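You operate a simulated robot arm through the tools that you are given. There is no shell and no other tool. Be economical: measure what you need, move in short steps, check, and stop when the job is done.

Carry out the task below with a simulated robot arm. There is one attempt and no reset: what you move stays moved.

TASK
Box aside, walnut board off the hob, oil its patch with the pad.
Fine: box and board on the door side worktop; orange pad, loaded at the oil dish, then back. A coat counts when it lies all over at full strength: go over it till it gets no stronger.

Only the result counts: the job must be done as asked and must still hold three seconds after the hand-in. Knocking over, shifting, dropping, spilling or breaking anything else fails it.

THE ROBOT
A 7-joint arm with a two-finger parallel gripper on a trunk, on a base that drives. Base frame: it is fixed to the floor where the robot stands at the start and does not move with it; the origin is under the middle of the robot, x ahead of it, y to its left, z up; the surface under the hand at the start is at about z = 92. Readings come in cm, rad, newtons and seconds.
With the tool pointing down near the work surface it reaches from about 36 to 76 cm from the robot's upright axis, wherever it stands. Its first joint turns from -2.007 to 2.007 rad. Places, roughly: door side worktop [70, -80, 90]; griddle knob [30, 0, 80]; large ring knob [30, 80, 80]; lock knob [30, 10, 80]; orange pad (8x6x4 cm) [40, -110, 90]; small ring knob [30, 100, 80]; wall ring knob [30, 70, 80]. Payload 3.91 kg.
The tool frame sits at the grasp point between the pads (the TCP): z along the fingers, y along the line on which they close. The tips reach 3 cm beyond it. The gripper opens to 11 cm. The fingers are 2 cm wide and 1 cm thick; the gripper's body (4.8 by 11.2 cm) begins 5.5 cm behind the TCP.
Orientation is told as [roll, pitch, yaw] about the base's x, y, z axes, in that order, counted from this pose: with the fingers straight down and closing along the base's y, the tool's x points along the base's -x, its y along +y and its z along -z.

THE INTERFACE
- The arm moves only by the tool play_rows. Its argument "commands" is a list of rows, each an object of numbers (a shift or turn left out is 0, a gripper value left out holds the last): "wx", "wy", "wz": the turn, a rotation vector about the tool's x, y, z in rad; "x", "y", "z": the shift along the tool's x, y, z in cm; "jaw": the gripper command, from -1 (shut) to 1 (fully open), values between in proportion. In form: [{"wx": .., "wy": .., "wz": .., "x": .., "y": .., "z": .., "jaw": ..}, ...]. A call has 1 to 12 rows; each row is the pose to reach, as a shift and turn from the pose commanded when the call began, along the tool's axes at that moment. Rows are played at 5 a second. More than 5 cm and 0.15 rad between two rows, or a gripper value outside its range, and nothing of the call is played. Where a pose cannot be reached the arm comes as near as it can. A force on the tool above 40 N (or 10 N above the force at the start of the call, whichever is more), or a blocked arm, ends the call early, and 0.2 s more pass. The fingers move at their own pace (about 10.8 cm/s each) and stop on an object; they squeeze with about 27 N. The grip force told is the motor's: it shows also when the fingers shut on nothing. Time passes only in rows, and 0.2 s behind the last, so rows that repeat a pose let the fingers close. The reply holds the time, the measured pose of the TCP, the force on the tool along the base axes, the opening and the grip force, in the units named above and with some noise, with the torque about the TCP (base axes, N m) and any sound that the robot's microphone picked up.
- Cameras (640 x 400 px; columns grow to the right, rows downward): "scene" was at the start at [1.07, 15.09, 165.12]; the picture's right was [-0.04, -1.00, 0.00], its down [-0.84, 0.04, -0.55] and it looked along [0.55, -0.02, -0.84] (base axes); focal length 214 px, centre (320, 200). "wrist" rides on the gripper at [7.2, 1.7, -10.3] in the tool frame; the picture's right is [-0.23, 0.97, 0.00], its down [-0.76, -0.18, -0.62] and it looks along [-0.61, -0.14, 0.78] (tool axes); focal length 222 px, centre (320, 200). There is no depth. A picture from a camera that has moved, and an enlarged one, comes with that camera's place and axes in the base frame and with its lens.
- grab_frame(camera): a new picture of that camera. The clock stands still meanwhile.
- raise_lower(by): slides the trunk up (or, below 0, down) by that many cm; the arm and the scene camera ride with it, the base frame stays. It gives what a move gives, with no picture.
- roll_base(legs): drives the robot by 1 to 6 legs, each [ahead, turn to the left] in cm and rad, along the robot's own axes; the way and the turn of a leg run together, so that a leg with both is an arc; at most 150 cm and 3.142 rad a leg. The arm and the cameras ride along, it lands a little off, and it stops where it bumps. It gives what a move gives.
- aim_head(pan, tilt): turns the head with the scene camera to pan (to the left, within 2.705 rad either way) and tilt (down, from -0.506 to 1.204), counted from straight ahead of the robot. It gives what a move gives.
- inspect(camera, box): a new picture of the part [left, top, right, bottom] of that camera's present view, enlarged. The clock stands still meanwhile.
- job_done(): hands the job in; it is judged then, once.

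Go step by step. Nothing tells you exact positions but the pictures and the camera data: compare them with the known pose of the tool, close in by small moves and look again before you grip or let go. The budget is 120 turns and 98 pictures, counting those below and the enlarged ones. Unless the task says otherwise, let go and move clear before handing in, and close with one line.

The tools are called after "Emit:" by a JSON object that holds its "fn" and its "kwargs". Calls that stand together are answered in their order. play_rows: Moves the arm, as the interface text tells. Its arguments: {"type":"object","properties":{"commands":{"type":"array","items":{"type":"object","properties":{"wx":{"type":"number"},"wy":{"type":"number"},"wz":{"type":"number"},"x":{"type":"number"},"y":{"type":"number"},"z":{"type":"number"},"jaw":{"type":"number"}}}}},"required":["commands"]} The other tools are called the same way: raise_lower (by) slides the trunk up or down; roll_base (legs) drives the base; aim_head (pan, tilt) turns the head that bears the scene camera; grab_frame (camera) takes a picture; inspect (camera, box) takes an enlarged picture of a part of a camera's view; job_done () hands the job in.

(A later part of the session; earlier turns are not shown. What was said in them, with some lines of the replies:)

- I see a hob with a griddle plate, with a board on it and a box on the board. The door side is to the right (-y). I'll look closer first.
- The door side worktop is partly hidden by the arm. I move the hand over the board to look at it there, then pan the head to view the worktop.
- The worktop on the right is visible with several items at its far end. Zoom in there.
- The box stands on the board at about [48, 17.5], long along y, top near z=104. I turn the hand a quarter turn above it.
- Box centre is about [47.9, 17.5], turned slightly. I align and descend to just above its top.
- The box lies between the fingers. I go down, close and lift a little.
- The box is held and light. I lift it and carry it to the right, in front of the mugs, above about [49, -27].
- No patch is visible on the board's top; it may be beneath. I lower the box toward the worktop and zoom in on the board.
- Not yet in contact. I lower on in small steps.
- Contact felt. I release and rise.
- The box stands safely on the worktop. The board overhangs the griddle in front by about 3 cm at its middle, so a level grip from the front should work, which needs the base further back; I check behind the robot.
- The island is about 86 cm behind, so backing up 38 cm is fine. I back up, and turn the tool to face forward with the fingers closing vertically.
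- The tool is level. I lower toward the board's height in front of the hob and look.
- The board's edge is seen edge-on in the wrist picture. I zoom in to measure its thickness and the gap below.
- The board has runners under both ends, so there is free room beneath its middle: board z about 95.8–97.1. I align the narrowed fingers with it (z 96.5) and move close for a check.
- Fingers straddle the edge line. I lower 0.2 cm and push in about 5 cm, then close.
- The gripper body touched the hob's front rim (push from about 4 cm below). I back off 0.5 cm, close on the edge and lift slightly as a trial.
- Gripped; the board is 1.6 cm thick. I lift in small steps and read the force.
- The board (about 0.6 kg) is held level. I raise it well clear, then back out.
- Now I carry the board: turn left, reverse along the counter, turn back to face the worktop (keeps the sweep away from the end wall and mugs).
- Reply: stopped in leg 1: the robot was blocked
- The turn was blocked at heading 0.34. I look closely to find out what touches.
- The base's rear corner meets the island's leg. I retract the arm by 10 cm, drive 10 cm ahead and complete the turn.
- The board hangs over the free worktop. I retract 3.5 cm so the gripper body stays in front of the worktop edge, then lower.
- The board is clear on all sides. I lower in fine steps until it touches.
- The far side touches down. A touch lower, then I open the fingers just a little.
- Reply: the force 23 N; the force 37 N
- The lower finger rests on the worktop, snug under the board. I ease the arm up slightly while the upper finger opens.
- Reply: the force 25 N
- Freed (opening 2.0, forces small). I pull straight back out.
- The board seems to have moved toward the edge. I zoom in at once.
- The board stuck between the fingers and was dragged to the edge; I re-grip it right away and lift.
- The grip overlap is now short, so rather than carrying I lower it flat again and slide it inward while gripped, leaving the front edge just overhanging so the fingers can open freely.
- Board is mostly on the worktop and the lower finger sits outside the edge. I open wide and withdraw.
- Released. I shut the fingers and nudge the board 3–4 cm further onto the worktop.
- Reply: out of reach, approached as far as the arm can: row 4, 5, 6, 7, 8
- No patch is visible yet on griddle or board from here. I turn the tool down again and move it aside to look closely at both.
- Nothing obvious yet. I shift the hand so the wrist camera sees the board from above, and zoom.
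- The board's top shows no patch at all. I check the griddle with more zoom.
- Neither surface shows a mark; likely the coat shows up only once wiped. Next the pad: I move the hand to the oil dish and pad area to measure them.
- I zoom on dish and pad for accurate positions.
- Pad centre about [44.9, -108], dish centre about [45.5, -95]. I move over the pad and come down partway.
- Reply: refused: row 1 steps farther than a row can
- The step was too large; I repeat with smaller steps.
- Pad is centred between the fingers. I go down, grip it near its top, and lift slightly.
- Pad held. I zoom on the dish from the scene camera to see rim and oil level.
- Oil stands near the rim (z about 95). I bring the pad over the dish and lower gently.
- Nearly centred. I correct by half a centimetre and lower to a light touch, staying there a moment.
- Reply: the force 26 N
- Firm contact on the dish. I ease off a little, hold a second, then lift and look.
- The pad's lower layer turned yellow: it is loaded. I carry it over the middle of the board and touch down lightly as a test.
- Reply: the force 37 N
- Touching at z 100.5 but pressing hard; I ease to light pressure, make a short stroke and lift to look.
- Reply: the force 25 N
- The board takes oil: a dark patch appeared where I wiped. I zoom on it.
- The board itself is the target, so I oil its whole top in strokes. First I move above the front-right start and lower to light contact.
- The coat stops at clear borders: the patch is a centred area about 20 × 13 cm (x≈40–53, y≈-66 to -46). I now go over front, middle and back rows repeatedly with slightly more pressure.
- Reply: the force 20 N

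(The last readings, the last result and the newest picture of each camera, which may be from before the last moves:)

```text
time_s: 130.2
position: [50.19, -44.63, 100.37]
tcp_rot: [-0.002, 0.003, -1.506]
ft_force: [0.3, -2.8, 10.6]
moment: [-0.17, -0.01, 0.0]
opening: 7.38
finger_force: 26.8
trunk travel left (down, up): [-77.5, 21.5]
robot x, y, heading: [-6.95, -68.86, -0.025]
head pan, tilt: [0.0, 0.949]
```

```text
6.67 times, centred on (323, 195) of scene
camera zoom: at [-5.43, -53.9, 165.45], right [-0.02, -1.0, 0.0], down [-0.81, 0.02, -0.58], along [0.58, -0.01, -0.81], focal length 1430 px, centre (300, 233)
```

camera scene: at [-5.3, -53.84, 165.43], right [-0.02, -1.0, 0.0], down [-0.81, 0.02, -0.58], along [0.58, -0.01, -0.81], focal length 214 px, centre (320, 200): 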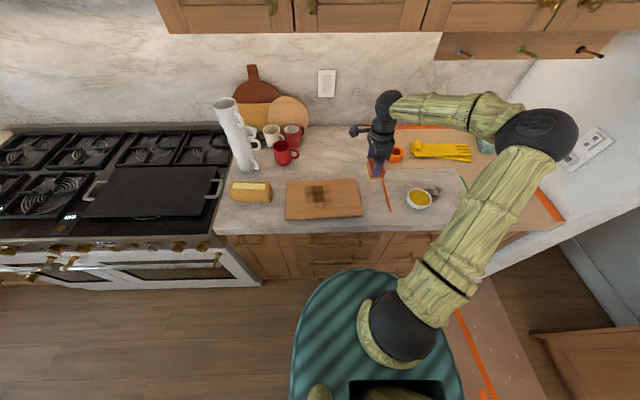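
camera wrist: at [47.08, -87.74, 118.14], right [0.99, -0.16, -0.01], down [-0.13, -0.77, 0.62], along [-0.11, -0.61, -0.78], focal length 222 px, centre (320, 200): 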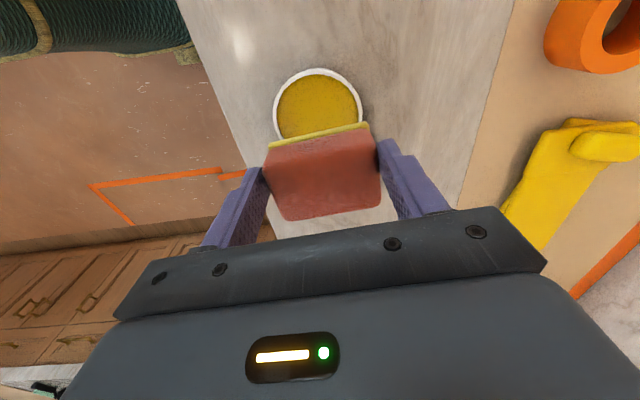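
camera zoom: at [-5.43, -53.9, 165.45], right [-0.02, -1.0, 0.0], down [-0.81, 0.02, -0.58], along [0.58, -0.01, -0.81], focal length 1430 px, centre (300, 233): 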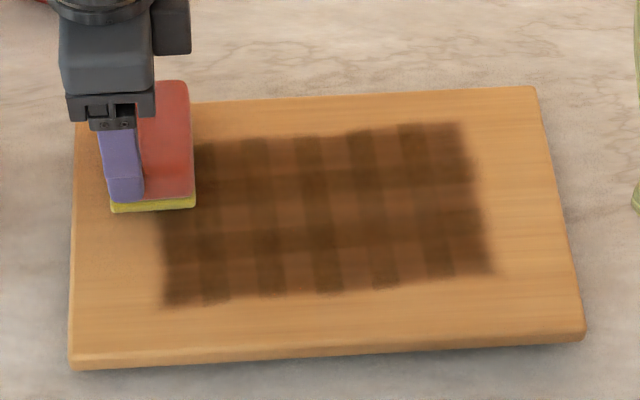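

Coat builds up, a bit banded. Four more passes at shifted offsets.

Emit:
{"fn": "play_rows", "kwargs": {"commands": [{"x": -1, "y": 1.3}, {"x": -3, "y": 1.3}, {"x": -5, "y": 1.3}, {"x": -7, "y": 1.3}, {"x": -9, "y": 1.3}, {"x": -11, "y": 1.3}, {"x": -13, "y": 1.3}, {"x": -15, "y": 1.3}, {"x": -17, "y": 1.3}, {"x": -19, "y": 1.3}, {"x": -21, "y": 1.3}, {"x": -22, "y": 1.3}]}}

Emit:
{"fn": "play_rows", "kwargs": {"commands": [{"x": 0, "y": -3.5}, {"x": 2, "y": -3.5}, {"x": 4, "y": -3.5}, {"x": 6, "y": -3.5}, {"x": 8, "y": -3.5}, {"x": 10, "y": -3.5}, {"x": 12, "y": -3.5}, {"x": 14, "y": -3.5}, {"x": 16, "y": -3.5}, {"x": 18, "y": -3.5}, {"x": 20, "y": -3.5}, {"x": 22, "y": -3.5}]}}

Emit:
{"fn": "play_rows", "kwargs": {"commands": [{"x": -1, "y": -3.5}, {"x": -3, "y": -3.5}, {"x": -5, "y": -3.5}, {"x": -7, "y": -3.5}, {"x": -9, "y": -3.5}, {"x": -11, "y": -3.5}, {"x": -13, "y": -3.5}, {"x": -15, "y": -3.5}, {"x": -17, "y": -3.5}, {"x": -19, "y": -3.5}, {"x": -21, "y": -3.5}, {"x": -22, "y": -3.5}]}}

Emit:
{"fn": "play_rows", "kwargs": {"commands": [{"x": 0, "y": -3.5}, {"x": 2, "y": -3.5}, {"x": 4, "y": -3.5}, {"x": 6, "y": -3.5}, {"x": 8, "y": -3.5}, {"x": 10, "y": -3.5}, {"x": 12, "y": -3.5}, {"x": 14, "y": -3.5}, {"x": 16, "y": -3.5}, {"x": 18, "y": -3.5}, {"x": 20, "y": -3.5}, {"x": 22, "y": -3.5}]}}

Emit:
{"fn": "inspect", "kwargs": {"camera": "scene", "box": [275, 165, 371, 225]}}

```text
time_s: 132.8
position: [52.78, -66.3, 100.3]
tcp_rot: [-0.004, -0.001, -1.505]
ft_force: [-1.0, 9.4, 20.1]
moment: [0.33, -0.03, 0.01]
opening: 7.39
finger_force: 27.3
trunk travel left (down, up): [-77.5, 21.5]
robot x, y, heading: [-6.97, -69.28, -0.016]
head pan, tilt: [0.0, 0.949]
```

```text
time_s: 135.4
position: [48.07, -44.6, 100.17]
tcp_rot: [-0.002, 0.004, -1.506]
ft_force: [2.0, -4.5, 15.7]
moment: [-0.05, -0.08, 0.0]
opening: 7.41
finger_force: 26.9
trunk travel left (down, up): [-77.5, 21.5]
robot x, y, heading: [-6.96, -69.46, -0.016]
head pan, tilt: [0.0, 0.949]
```

```text
time_s: 138.0
position: [46.13, -67.04, 100.19]
tcp_rot: [-0.004, 0.001, -1.506]
ft_force: [-1.3, 0.9, 2.0]
moment: [0.03, -0.03, 0.04]
opening: 7.39
finger_force: 26.9
trunk travel left (down, up): [-77.5, 21.5]
robot x, y, heading: [-7.0, -69.25, -0.019]
head pan, tilt: [0.0, 0.949]
```

```text
time_s: 140.6
position: [41.08, -45.14, 100.24]
tcp_rot: [-0.005, 0.002, -1.507]
ft_force: [0.4, -1.0, -1.0]
moment: [0.01, -0.01, 0.01]
opening: 7.4
finger_force: 27.0
trunk travel left (down, up): [-77.5, 21.5]
robot x, y, heading: [-7.09, -69.11, -0.015]
head pan, tilt: [0.0, 0.949]
```

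```text
6.67 times, centred on (323, 195) of scene
camera zoom: at [-5.31, -53.78, 165.42], right [-0.02, -1.0, 0.0], down [-0.81, 0.02, -0.58], along [0.58, -0.01, -0.81], focal length 1430 px, centre (300, 233)
```

zoom: 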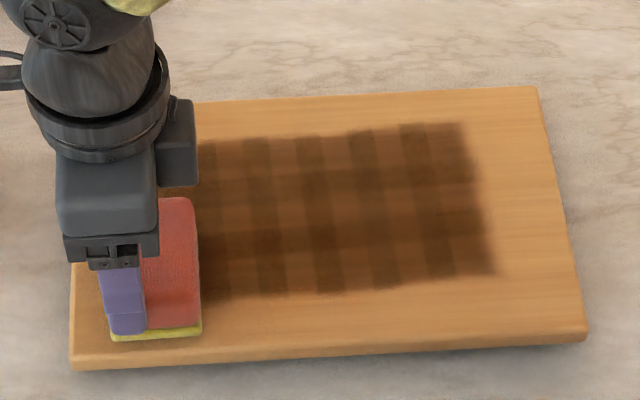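

The pad has slid up slightly in the grip and lost contact in the last stroke. I lower 0.25 cm and repeat passes front to back.

Emit:
{"fn": "play_rows", "kwargs": {"commands": [{"x": 0, "y": 0, "z": 0.3}, {"x": -2, "y": 0.5, "z": 0.3}, {"x": -4, "y": 0.5, "z": 0.3}, {"x": -6, "y": 0.5, "z": 0.3}, {"x": -8, "y": 0.5, "z": 0.3}, {"x": -10, "y": 0.5, "z": 0.3}, {"x": -12, "y": 0.5, "z": 0.3}, {"x": -14, "y": 0.5, "z": 0.3}, {"x": -16, "y": 0.5, "z": 0.3}, {"x": -18, "y": 0.5, "z": 0.3}, {"x": -20, "y": 0.5, "z": 0.3}, {"x": -22, "y": 0.5, "z": 0.3}]}}

Emit:
{"fn": "play_rows", "kwargs": {"commands": [{"x": 0, "y": 4, "z": 0.1}, {"x": 2, "y": 4, "z": 0.1}, {"x": 4, "y": 4, "z": 0.1}, {"x": 6, "y": 4, "z": 0.1}, {"x": 8, "y": 4, "z": 0.1}, {"x": 10, "y": 4, "z": 0.1}, {"x": 12, "y": 4, "z": 0.1}, {"x": 14, "y": 4, "z": 0.1}, {"x": 16, "y": 4, "z": 0.1}, {"x": 18, "y": 4, "z": 0.1}, {"x": 20, "y": 4, "z": 0.1}, {"x": 22, "y": 4, "z": 0.1}]}}

Emit:
{"fn": "play_rows", "kwargs": {"commands": [{"x": 0, "y": 4.5, "z": 0.1}, {"x": -2, "y": 4.5, "z": 0.1}, {"x": -4, "y": 4.5, "z": 0.1}, {"x": -6, "y": 4.5, "z": 0.1}, {"x": -8, "y": 4.5, "z": 0.1}, {"x": -10, "y": 4.5, "z": 0.1}, {"x": -12, "y": 4.5, "z": 0.1}, {"x": -14, "y": 4.5, "z": 0.1}, {"x": -16, "y": 4.5, "z": 0.1}, {"x": -18, "y": 4.5, "z": 0.1}, {"x": -20, "y": 4.5, "z": 0.1}, {"x": -22, "y": 4.5, "z": 0.1}]}}

```text
time_s: 143.2
position: [42.83, -66.85, 100.17]
tcp_rot: [-0.002, 0.002, -1.505]
ft_force: [-1.5, 12.4, 34.7]
moment: [0.44, -0.05, -0.03]
opening: 7.36
finger_force: 27.0
trunk travel left (down, up): [-77.5, 21.5]
robot x, y, heading: [-6.97, -68.77, -0.022]
head pan, tilt: [0.0, 0.949]
```

```text
time_s: 145.8
position: [45.45, -44.87, 99.86]
tcp_rot: [-0.003, 0.005, -1.507]
ft_force: [0.7, -0.2, 8.5]
moment: [0.11, -0.12, 0.02]
opening: 7.4
finger_force: 26.9
trunk travel left (down, up): [-77.5, 21.5]
robot x, y, heading: [-7.11, -69.1, -0.023]
head pan, tilt: [0.0, 0.949]
```

```text
time_s: 148.4
position: [51.4, -66.63, 99.98]
tcp_rot: [-0.003, -0.001, -1.506]
ft_force: [0.1, 7.8, 22.4]
moment: [0.27, -0.24, 0.08]
opening: 7.37
finger_force: 27.4
trunk travel left (down, up): [-77.5, 21.5]
robot x, y, heading: [-6.81, -69.19, -0.024]
head pan, tilt: [0.0, 0.949]
```

I lift and move aside to judge the coat.

Emit:
{"fn": "play_rows", "kwargs": {"commands": [{"z": -4}, {"z": -8, "x": -3}, {"z": -10, "x": -6}, {"z": -10, "x": -10}, {"z": -10, "x": -14}]}}

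Emit:
{"fn": "inspect", "kwargs": {"camera": "scene", "box": [275, 165, 371, 225]}}

Emit:
{"fn": "grab_frame", "kwargs": {"camera": "wrist"}}

```text
time_s: 149.6
position: [52.38, -80.45, 109.83]
tcp_rot: [-0.005, 0.002, -1.504]
ft_force: [0.5, 1.0, 0.3]
moment: [-0.01, 0.04, -0.02]
opening: 7.39
finger_force: 26.8
trunk travel left (down, up): [-77.5, 21.5]
robot x, y, heading: [-7.34, -69.31, -0.016]
head pan, tilt: [0.0, 0.949]
```

```text
6.67 times, centred on (323, 195) of scene
camera zoom: at [-5.2, -53.96, 165.44], right [-0.02, -1.0, 0.0], down [-0.81, 0.02, -0.58], along [0.58, -0.01, -0.81], focal length 1430 px, centre (300, 233)
```

zoom: 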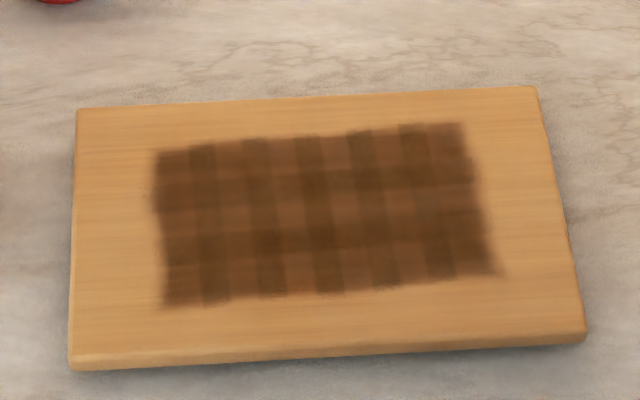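

```text
27 pictures are left
camera wrist: at [53.66, -73.17, 120.01], right [0.99, -0.16, -0.01], down [-0.12, -0.77, 0.62], along [-0.1, -0.61, -0.78], focal length 222 px, centre (320, 200)
```

wrist: 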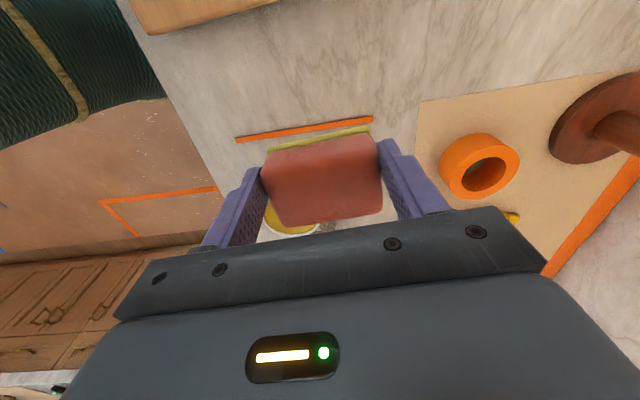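

The coat is now even with a regular cell pattern. To be sure of full strength I reload once at the dish and do another round.

Emit:
{"fn": "play_rows", "kwargs": {"commands": [{"x": -4, "y": -2}, {"x": -8, "y": -4}, {"x": -12, "y": -6}, {"x": -14.2, "y": -7.6}, {"x": -14.2, "y": -7.6, "z": 4}, {"x": -14.2, "y": -7.6, "z": 7}, {"x": -14.2, "y": -7.6, "z": 8.5}, {"x": -14.2, "y": -7.6, "z": 9.2}, {"x": -14.2, "y": -7.6, "z": 9.5}]}}

Emit:
{"fn": "play_rows", "kwargs": {"commands": [{"z": 0.2}, {"z": 0.35}, {"z": 0.45}, {"z": 0.45}, {"z": 0.45}]}}

```text
time_s: 151.6
position: [45.76, -95.36, 100.24]
tcp_rot: [-0.007, 0.002, -1.507]
ft_force: [-0.2, -0.4, -0.5]
moment: [-0.03, 0.0, 0.04]
opening: 7.36
finger_force: 26.4
trunk travel left (down, up): [-77.5, 21.5]
robot x, y, heading: [-6.74, -69.03, -0.021]
head pan, tilt: [0.0, 0.949]
```

```text
time_s: 152.8
position: [45.71, -95.19, 99.92]
tcp_rot: [-0.007, 0.001, -1.507]
ft_force: [0.3, -0.2, 0.0]
moment: [-0.01, -0.01, 0.01]
opening: 7.4
finger_force: 27.3
trunk travel left (down, up): [-77.5, 21.5]
robot x, y, heading: [-7.22, -69.11, -0.022]
head pan, tilt: [0.0, 0.949]
```

Emit:
{"fn": "play_rows", "kwargs": {"commands": [{"z": 0.15}, {"z": 0.25}, {"z": 0.35}, {"z": 0.35}, {"z": 0.35}]}}

```text
time_s: 154.0
position: [45.8, -95.31, 99.47]
tcp_rot: [-0.007, 0.001, -1.504]
ft_force: [-1.2, 1.2, 0.6]
moment: [0.02, 0.0, 0.04]
opening: 7.36
finger_force: 27.3
trunk travel left (down, up): [-77.5, 21.5]
robot x, y, heading: [-6.93, -69.24, -0.022]
head pan, tilt: [0.0, 0.949]
```

Emit:
{"fn": "play_rows", "kwargs": {"commands": [{"z": 0.12}, {"z": 0.22}, {"z": 0.32}, {"z": 0.32}]}}

Emit:
{"fn": "inspect", "kwargs": {"camera": "scene", "box": [370, 150, 466, 210]}}

```text
time_s: 155.0
position: [45.64, -95.2, 99.4]
tcp_rot: [0.001, -0.002, -1.506]
ft_force: [7.0, -5.6, 32.1]
moment: [-0.24, -0.16, 0.08]
opening: 7.39
finger_force: 27.4
trunk travel left (down, up): [-77.5, 21.5]
robot x, y, heading: [-6.97, -69.35, -0.023]
head pan, tilt: [0.0, 0.949]
```

```text
6.67 times, centred on (418, 180) of scene
camera zoom: at [-5.51, -53.76, 165.46], right [-0.02, -1.0, 0.0], down [-0.81, 0.02, -0.58], along [0.58, -0.01, -0.81], focal length 1430 px, centre (-333, 333)
```

zoom: 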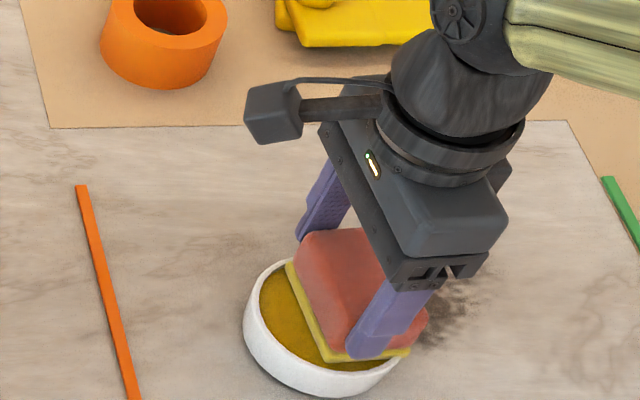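

Reloaded. Back to the board for another complete round of strokes.

Emit:
{"fn": "play_rows", "kwargs": {"commands": [{"z": -4}, {"z": -8}, {"z": -8, "x": 5}, {"z": -8, "x": 10}, {"z": -8, "x": 15}, {"z": -8, "x": 20}, {"z": -8, "x": 25}, {"z": -8, "x": 28.2, "y": -0.9}, {"z": -4, "x": 28.2, "y": -0.9}, {"z": -1.2, "x": 28.2, "y": -0.9}, {"z": -0.6, "x": 28.2, "y": -0.9}]}}

Emit:
{"fn": "play_rows", "kwargs": {"commands": [{"x": 0, "z": 0.1}, {"x": 2, "z": 0.1}, {"x": 4, "z": 0.1}, {"x": 6, "z": 0.1}, {"x": 8, "z": 0.1}, {"x": 10, "z": 0.1}, {"x": 12, "z": 0.1}, {"x": 14, "z": 0.1}, {"x": 16, "z": 0.1}, {"x": 18, "z": 0.1}, {"x": 20, "z": 0.1}, {"x": 22, "z": 0.1}]}}

Emit:
{"fn": "play_rows", "kwargs": {"commands": [{"x": 0, "y": 3.5}, {"x": -2, "y": 3.5}, {"x": -4, "y": 3.5}, {"x": -6, "y": 3.5}, {"x": -8, "y": 3.5}, {"x": -10, "y": 3.5}, {"x": -12, "y": 3.5}, {"x": -14, "y": 3.5}, {"x": -16, "y": 3.5}, {"x": -18, "y": 3.5}, {"x": -20, "y": 3.5}, {"x": -22, "y": 3.5}]}}

```text
time_s: 157.4
position: [43.11, -66.94, 99.9]
tcp_rot: [-0.002, 0.002, -1.507]
ft_force: [0.2, 0.0, 9.8]
moment: [-0.05, -0.17, 0.01]
opening: 7.38
finger_force: 26.8
trunk travel left (down, up): [-77.5, 21.5]
robot x, y, heading: [-7.32, -69.41, -0.018]
head pan, tilt: [0.0, 0.949]
```

```text
time_s: 160.0
position: [41.43, -45.04, 99.81]
tcp_rot: [-0.004, 0.004, -1.507]
ft_force: [0.4, -5.3, 15.8]
moment: [-0.06, -0.14, -0.05]
opening: 7.37
finger_force: 26.8
trunk travel left (down, up): [-77.5, 21.5]
robot x, y, heading: [-7.22, -69.19, -0.021]
head pan, tilt: [0.0, 0.949]
```

```text
time_s: 162.6
position: [46.15, -66.89, 99.8]
tcp_rot: [-0.003, 0.0, -1.508]
ft_force: [-0.5, 4.4, 17.1]
moment: [0.21, -0.15, 0.05]
opening: 7.37
finger_force: 27.2
trunk travel left (down, up): [-77.5, 21.5]
robot x, y, heading: [-7.4, -69.33, -0.02]
head pan, tilt: [0.0, 0.949]
```

Emit:
{"fn": "play_rows", "kwargs": {"commands": [{"x": 0, "y": 3.5}, {"x": 2, "y": 3.5}, {"x": 4, "y": 3.5}, {"x": 6, "y": 3.5}, {"x": 8, "y": 3.5}, {"x": 10, "y": 3.5}, {"x": 12, "y": 3.5}, {"x": 14, "y": 3.5}, {"x": 16, "y": 3.5}, {"x": 18, "y": 3.5}, {"x": 20, "y": 3.5}, {"x": 22, "y": 3.5}]}}

Emit:
{"fn": "play_rows", "kwargs": {"commands": [{"x": 0, "y": 2}, {"x": -2, "y": 2}, {"x": -4, "y": 2}, {"x": -6, "y": 2}, {"x": -8, "y": 2}, {"x": -10, "y": 2}, {"x": -12, "y": 2}, {"x": -14, "y": 2}, {"x": -16, "y": 2}, {"x": -18, "y": 2}, {"x": -20, "y": 2}, {"x": -22, "y": 2}]}}

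Emit:
{"fn": "play_rows", "kwargs": {"commands": [{"z": -4}, {"z": -8, "x": -3}, {"z": -10, "x": -6}, {"z": -10, "x": -10}, {"z": -10, "x": -14}]}}

Emit:
{"fn": "inspect", "kwargs": {"camera": "scene", "box": [275, 165, 371, 225]}}

```text
time_s: 165.2
position: [48.36, -44.58, 99.74]
tcp_rot: [-0.006, 0.001, -1.507]
ft_force: [2.7, -3.2, 12.1]
moment: [-0.15, -0.08, -0.02]
opening: 7.38
finger_force: 26.5
trunk travel left (down, up): [-77.5, 21.5]
robot x, y, heading: [-6.92, -69.34, -0.022]
head pan, tilt: [0.0, 0.949]
```

```text
time_s: 167.8
position: [51.94, -66.46, 99.56]
tcp_rot: [0.001, 0.001, -1.503]
ft_force: [-1.1, 11.0, 28.0]
moment: [0.28, 0.06, -0.07]
opening: 7.38
finger_force: 26.3
trunk travel left (down, up): [-77.5, 21.5]
robot x, y, heading: [-6.71, -68.92, -0.028]
head pan, tilt: [0.0, 0.949]
```

```text
time_s: 169.0
position: [52.93, -80.49, 109.41]
tcp_rot: [-0.006, 0.002, -1.507]
ft_force: [-0.1, 1.1, -1.1]
moment: [-0.01, -0.01, 0.01]
opening: 7.37
finger_force: 26.8
trunk travel left (down, up): [-77.5, 21.5]
robot x, y, heading: [-7.11, -69.23, -0.02]
head pan, tilt: [0.0, 0.949]
```

```text
6.67 times, centred on (323, 195) of scene
camera zoom: at [-5.35, -53.91, 165.44], right [-0.02, -1.0, 0.0], down [-0.81, 0.02, -0.58], along [0.58, -0.01, -0.81], focal length 1430 px, centre (300, 233)
```

zoom: 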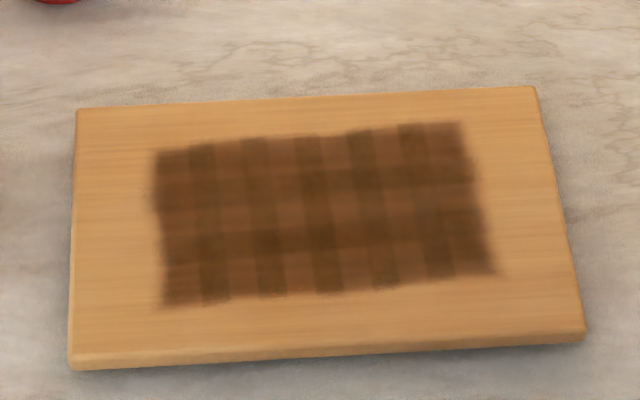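

Nearly no change since last time, so it is close to saturated. One more full round to confirm.

Emit:
{"fn": "play_rows", "kwargs": {"commands": [{"x": 3.5, "y": -2.4}, {"x": 7, "y": -4.8}, {"x": 11, "y": -7.2}, {"x": 15, "y": -9.6}, {"x": 15, "y": -9.6, "z": 4}, {"x": 15, "y": -9.6, "z": 8}, {"x": 15, "y": -9.6, "z": 9.4}, {"x": 15, "y": -9.6, "z": 9.8}]}}

Emit:
{"fn": "play_rows", "kwargs": {"commands": [{"x": 0, "z": 0.1}, {"x": 2, "z": 0.1}, {"x": 4, "z": 0.1}, {"x": 6, "z": 0.1}, {"x": 8, "z": 0.1}, {"x": 10, "z": 0.1}, {"x": 12, "z": 0.1}, {"x": 14, "z": 0.1}, {"x": 16, "z": 0.1}, {"x": 18, "z": 0.1}, {"x": 20, "z": 0.1}, {"x": 21, "z": 0.1}]}}

Emit:
{"fn": "play_rows", "kwargs": {"commands": [{"x": 0, "y": 3}, {"x": -2, "y": 3}, {"x": -4, "y": 3}, {"x": -6, "y": 3}, {"x": -8, "y": 3}, {"x": -10, "y": 3}, {"x": -12, "y": 3}, {"x": -14, "y": 3}, {"x": -16, "y": 3}, {"x": -18, "y": 3}, {"x": -20, "y": 3}, {"x": -21, "y": 3}]}}

Emit:
{"fn": "play_rows", "kwargs": {"commands": [{"x": 0, "y": 3.5}, {"x": 2, "y": 3.5}, {"x": 4, "y": 3.5}, {"x": 6, "y": 3.5}, {"x": 8, "y": 3.5}, {"x": 10, "y": 3.5}, {"x": 12, "y": 3.5}, {"x": 14, "y": 3.5}, {"x": 16, "y": 3.5}, {"x": 18, "y": 3.5}, {"x": 20, "y": 3.5}, {"x": 21, "y": 3.5}]}}

Emit:
{"fn": "play_rows", "kwargs": {"commands": [{"x": 0, "y": 3}, {"x": -2, "y": 3}, {"x": -4, "y": 3}, {"x": -6, "y": 3}, {"x": -8, "y": 3}, {"x": -10, "y": 3}, {"x": -12, "y": 3}, {"x": -14, "y": 3}, {"x": -16, "y": 3}, {"x": -18, "y": 3}, {"x": -20, "y": 3}, {"x": -21, "y": 3}]}}

```text
time_s: 170.8
position: [42.33, -66.12, 99.83]
tcp_rot: [-0.006, 0.001, -1.506]
ft_force: [-0.7, -0.6, -0.6]
moment: [0.0, 0.05, 0.01]
opening: 7.38
finger_force: 27.2
trunk travel left (down, up): [-77.5, 21.5]
robot x, y, heading: [-6.8, -69.36, -0.022]
head pan, tilt: [0.0, 0.949]
```

```text
time_s: 173.4
position: [41.01, -45.24, 99.87]
tcp_rot: [-0.005, 0.003, -1.508]
ft_force: [0.4, 0.7, 0.3]
moment: [0.0, 0.03, 0.01]
opening: 7.38
finger_force: 27.4
trunk travel left (down, up): [-77.5, 21.5]
robot x, y, heading: [-7.29, -69.02, -0.019]
head pan, tilt: [0.0, 0.949]
```

```text
time_s: 176.0
position: [45.35, -66.13, 99.8]
tcp_rot: [-0.006, 0.001, -1.507]
ft_force: [-0.5, -0.2, -0.7]
moment: [0.0, 0.01, -0.01]
opening: 7.36
finger_force: 27.1
trunk travel left (down, up): [-77.5, 21.5]
robot x, y, heading: [-7.0, -69.18, -0.022]
head pan, tilt: [0.0, 0.949]
```

```text
time_s: 178.6
position: [47.47, -44.69, 99.73]
tcp_rot: [-0.005, 0.0, -1.507]
ft_force: [0.8, 0.0, 0.3]
moment: [0.02, -0.04, 0.0]
opening: 7.4
finger_force: 27.5
trunk travel left (down, up): [-77.5, 21.5]
robot x, y, heading: [-6.65, -69.29, -0.025]
head pan, tilt: [0.0, 0.949]
```

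```text
time_s: 181.2
position: [51.77, -65.55, 99.71]
tcp_rot: [-0.005, 0.002, -1.507]
ft_force: [0.0, 0.7, 4.1]
moment: [0.02, -0.14, 0.06]
opening: 7.39
finger_force: 26.7
trunk travel left (down, up): [-77.5, 21.5]
robot x, y, heading: [-6.88, -69.14, -0.023]
head pan, tilt: [0.0, 0.949]
```

That round hardly touched. I lower by 0.3 cm and repeat it in reverse.

Emit:
{"fn": "play_rows", "kwargs": {"commands": [{"x": 0, "z": 0.2}, {"x": 2, "z": 0.25}, {"x": 4, "z": 0.25}, {"x": 6, "z": 0.25}, {"x": 8, "z": 0.25}, {"x": 10, "z": 0.25}, {"x": 12, "z": 0.25}, {"x": 14, "z": 0.25}, {"x": 16, "z": 0.25}, {"x": 18, "z": 0.25}, {"x": 20, "z": 0.25}, {"x": 21, "z": 0.25}]}}

Emit:
{"fn": "play_rows", "kwargs": {"commands": [{"x": 0, "y": -3}, {"x": -2, "y": -3}, {"x": -4, "y": -3}, {"x": -6, "y": -3}, {"x": -8, "y": -3}, {"x": -10, "y": -3}, {"x": -12, "y": -3}, {"x": -14, "y": -3}, {"x": -16, "y": -3}, {"x": -18, "y": -3}, {"x": -20, "y": -3}, {"x": -21, "y": -3}]}}

Emit:
{"fn": "play_rows", "kwargs": {"commands": [{"x": 0, "y": -3.3}, {"x": 2, "y": -3.3}, {"x": 4, "y": -3.3}, {"x": 6, "y": -3.3}, {"x": 8, "y": -3.3}, {"x": 10, "y": -3.3}, {"x": 12, "y": -3.3}, {"x": 14, "y": -3.3}, {"x": 16, "y": -3.3}, {"x": 18, "y": -3.3}, {"x": 20, "y": -3.3}, {"x": 21, "y": -3.3}]}}

Emit:
{"fn": "play_rows", "kwargs": {"commands": [{"x": 0, "y": -3.2}, {"x": -2, "y": -3.2}, {"x": -4, "y": -3.2}, {"x": -6, "y": -3.2}, {"x": -8, "y": -3.2}, {"x": -10, "y": -3.2}, {"x": -12, "y": -3.2}, {"x": -14, "y": -3.2}, {"x": -16, "y": -3.2}, {"x": -18, "y": -3.2}, {"x": -20, "y": -3.2}, {"x": -21, "y": -3.2}]}}

Emit:
{"fn": "play_rows", "kwargs": {"commands": [{"z": -4}, {"z": -8, "x": -3}, {"z": -10, "x": -6}, {"z": -10, "x": -10}, {"z": -10, "x": -14}]}}

Emit:
{"fn": "inspect", "kwargs": {"camera": "scene", "box": [275, 165, 371, 225]}}

```text
time_s: 183.8
position: [50.43, -44.61, 99.56]
tcp_rot: [-0.004, 0.004, -1.506]
ft_force: [0.7, -10.6, 25.7]
moment: [-0.4, -0.18, 0.0]
opening: 7.37
finger_force: 27.0
trunk travel left (down, up): [-77.5, 21.5]
robot x, y, heading: [-6.83, -69.39, -0.025]
head pan, tilt: [0.0, 0.949]
```

```text
time_s: 186.4
position: [48.69, -65.56, 99.62]
tcp_rot: [-0.002, 0.001, -1.505]
ft_force: [-0.6, 13.3, 29.0]
moment: [0.4, 0.03, -0.04]
opening: 7.39
finger_force: 26.8
trunk travel left (down, up): [-77.5, 21.5]
robot x, y, heading: [-7.05, -69.59, -0.019]
head pan, tilt: [0.0, 0.949]
```

```text
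time_s: 189.0
position: [44.19, -45.01, 99.55]
tcp_rot: [-0.004, 0.002, -1.509]
ft_force: [0.1, -8.2, 13.8]
moment: [-0.19, -0.09, -0.03]
opening: 7.38
finger_force: 27.2
trunk travel left (down, up): [-77.5, 21.5]
robot x, y, heading: [-7.33, -69.18, -0.025]
head pan, tilt: [0.0, 0.949]
```

```text
time_s: 191.6
position: [42.18, -66.14, 99.64]
tcp_rot: [-0.005, 0.001, -1.506]
ft_force: [-0.1, -0.3, -0.4]
moment: [0.0, -0.01, 0.0]
opening: 7.39
finger_force: 27.2
trunk travel left (down, up): [-77.5, 21.5]
robot x, y, heading: [-7.01, -69.36, -0.022]
head pan, tilt: [0.0, 0.949]
```

```text
time_s: 192.8
position: [43.14, -80.25, 109.38]
tcp_rot: [-0.006, 0.001, -1.506]
ft_force: [0.0, 0.3, -0.3]
moment: [0.0, 0.0, 0.0]
opening: 7.39
finger_force: 27.1
trunk travel left (down, up): [-77.5, 21.5]
robot x, y, heading: [-7.24, -68.92, -0.027]
head pan, tilt: [0.0, 0.949]
```

```text
6.67 times, centred on (323, 195) of scene
camera zoom: at [-5.34, -53.94, 165.44], right [-0.02, -1.0, 0.0], down [-0.81, 0.02, -0.58], along [0.58, -0.01, -0.81], focal length 1430 px, centre (300, 233)
```

zoom: 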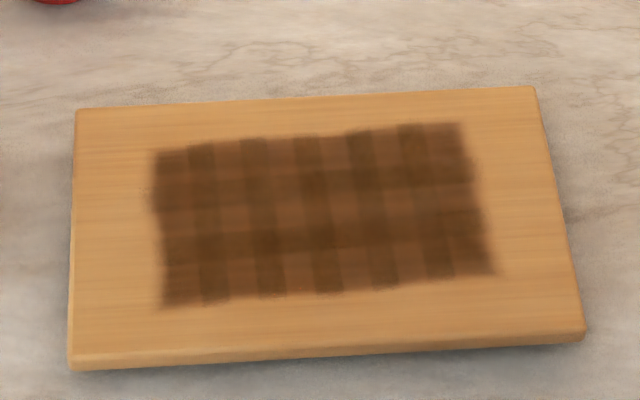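

No further change: the coat is saturated. I take the pad back to its place at [44.8, -108.1].

Emit:
{"fn": "play_rows", "kwargs": {"commands": [{"x": -4.5}, {"x": -9}, {"x": -13.5}, {"x": -18}, {"x": -22.5}, {"x": -26}, {"x": -27.9}, {"x": -27.9, "z": 4}, {"x": -27.9, "z": 8}, {"x": -27.9, "z": 11}, {"x": -27.9, "z": 11.8}, {"x": -27.9, "z": 12}]}}

Emit:
{"fn": "play_rows", "kwargs": {"commands": [{"z": 0.15}, {"z": 0.3}, {"z": 0.4}]}}

```text
time_s: 195.4
position: [44.86, -107.89, 97.43]
tcp_rot: [-0.006, 0.002, -1.507]
ft_force: [0.1, -0.5, -1.2]
moment: [0.01, -0.02, 0.01]
opening: 7.38
finger_force: 26.8
trunk travel left (down, up): [-77.5, 21.5]
robot x, y, heading: [-6.95, -69.04, -0.024]
head pan, tilt: [0.0, 0.949]
```

```text
time_s: 196.2
position: [45.0, -107.95, 97.07]
tcp_rot: [-0.005, 0.001, -1.506]
ft_force: [1.0, -0.7, 0.8]
moment: [-0.02, -0.01, 0.01]
opening: 7.38
finger_force: 27.3
trunk travel left (down, up): [-77.5, 21.5]
robot x, y, heading: [-7.11, -69.23, -0.02]
head pan, tilt: [0.0, 0.949]
```

Emit:
{"fn": "play_rows", "kwargs": {"commands": [{"z": 0.12}, {"z": 0.22}, {"z": 0.3}]}}

```text
time_s: 197.0
position: [45.09, -107.99, 96.76]
tcp_rot: [-0.004, 0.002, -1.506]
ft_force: [0.3, 1.0, -0.5]
moment: [0.0, 0.01, 0.01]
opening: 7.38
finger_force: 27.6
trunk travel left (down, up): [-77.5, 21.5]
robot x, y, heading: [-6.79, -69.14, -0.023]
head pan, tilt: [0.0, 0.949]
```

Emit:
{"fn": "play_rows", "kwargs": {"commands": [{"z": 0.12}, {"z": 0.22}, {"z": 0.3}]}}

Emit:
{"fn": "grab_frame", "kwargs": {"camera": "wrist"}}

```text
time_s: 197.8
position: [45.0, -107.92, 96.58]
tcp_rot: [-0.004, 0.0, -1.507]
ft_force: [0.1, -0.2, 6.5]
moment: [0.1, -0.15, 0.01]
opening: 7.38
finger_force: 27.1
trunk travel left (down, up): [-77.5, 21.5]
robot x, y, heading: [-7.11, -68.98, -0.021]
head pan, tilt: [0.0, 0.949]
```

```text
23 pictures are left
camera wrist: at [46.32, -100.63, 106.79], right [0.99, -0.16, 0.0], down [-0.13, -0.77, 0.62], along [-0.1, -0.61, -0.78], focal length 222 px, centre (320, 200)
```

wrist: 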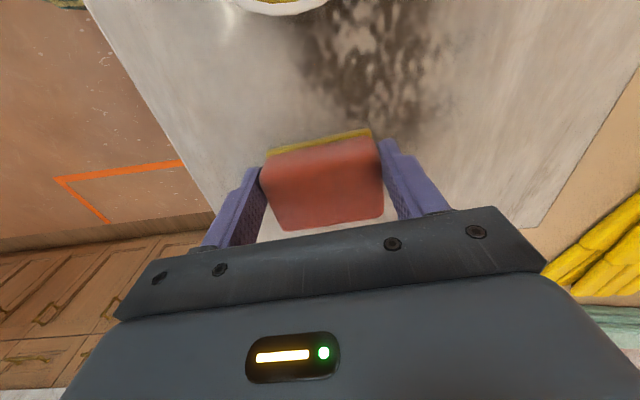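

The pad touches the worktop at its old place. I open and rise clear, then check everything.

Emit:
{"fn": "play_rows", "kwargs": {"commands": [{"jaw": 0.5}, {"jaw": 1}, {"jaw": 1}, {"jaw": 1}, {"z": -3}, {"z": -7}, {"z": -11}, {"z": -15}, {"z": -19}, {"z": -23}]}}

Emit:
{"fn": "grab_frame", "kwargs": {"camera": "wrist"}}

Emit:
{"fn": "grab_frame", "kwargs": {"camera": "scene"}}

```text
time_s: 200.0
position: [45.24, -107.9, 119.59]
tcp_rot: [-0.005, 0.002, -1.506]
ft_force: [0.3, -0.2, 1.2]
moment: [0.0, 0.0, -0.01]
opening: 11.0
finger_force: 0.0
trunk travel left (down, up): [-77.5, 21.5]
robot x, y, heading: [-6.91, -69.4, -0.021]
head pan, tilt: [0.0, 0.949]
```

```text
22 pictures are left
camera wrist: at [46.43, -100.55, 129.83], right [0.99, -0.16, -0.01], down [-0.12, -0.77, 0.62], along [-0.11, -0.61, -0.78], focal length 222 px, centre (320, 200)
```

wrist: 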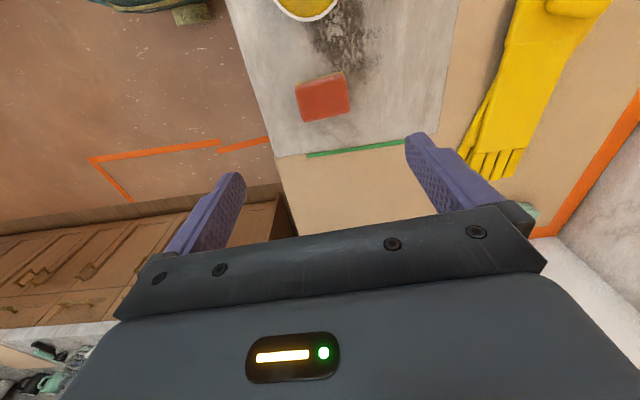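

```text
21 pictures are left
camera scene: at [-5.37, -53.8, 165.43], right [-0.02, -1.0, 0.0], down [-0.81, 0.02, -0.58], along [0.58, -0.01, -0.81], focal length 214 px, centre (320, 200)
```

scene: 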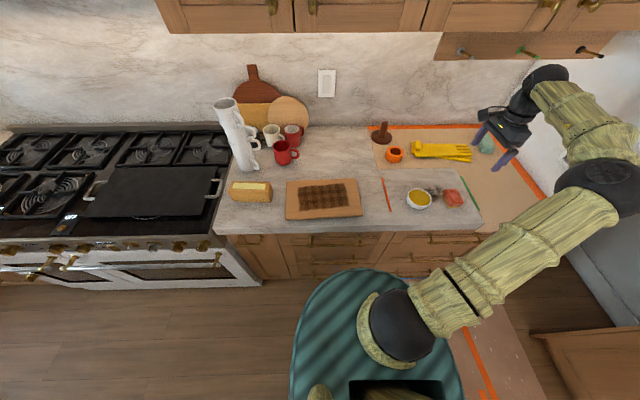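

Pad is back, everything else is standing. One last close look at the patch for weak cells.

Emit:
{"fn": "inspect", "kwargs": {"camera": "scene", "box": [291, 178, 355, 218]}}

Emit:
{"fn": "inspect", "kwargs": {"camera": "scene", "box": [390, 165, 486, 225]}}

```text
10.00 times, centred on (323, 198) of scene
camera zoom: at [-5.37, -53.8, 165.43], right [-0.02, -1.0, 0.0], down [-0.81, 0.02, -0.58], along [0.58, -0.01, -0.81], focal length 2145 px, centre (290, 220)
```

zoom: 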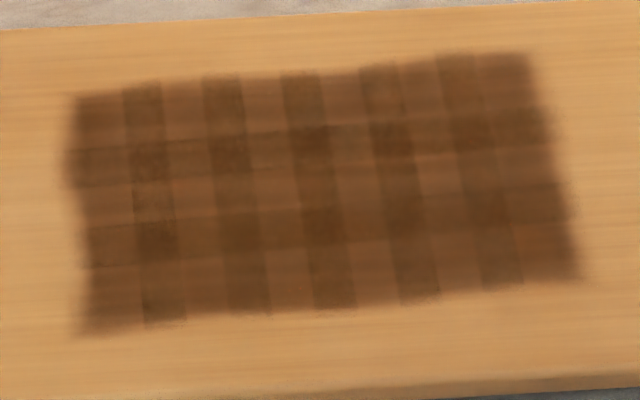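

```text
6.67 times, centred on (438, 195) of scene
camera zoom: at [-5.37, -53.8, 165.43], right [-0.02, -1.0, 0.0], down [-0.81, 0.02, -0.58], along [0.58, -0.01, -0.81], focal length 1430 px, centre (-467, 233)
```

zoom: 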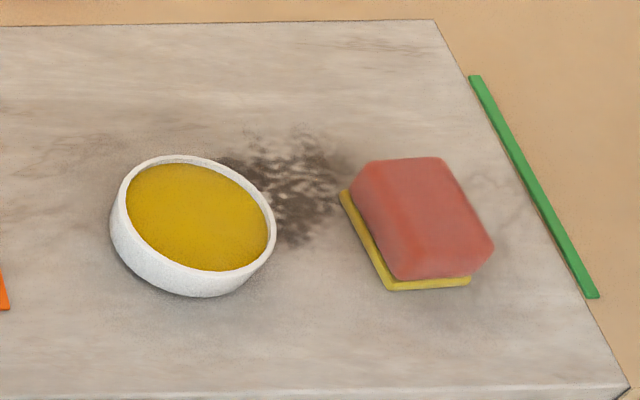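

All cells look equally strong, and the box, board, pad and dish are all in place. The hand is clear, so I hand in.

Emit:
{"fn": "job_done", "kwargs": {}}

```text
The job is handed in.
```

The box and board are on the door side worktop, the board's patch is oiled evenly until it got no darker, and the orange pad is back in its place. On first release the board stuck in the fingers and was dragged to the worktop edge. I re-gripped it and pushed it back on.
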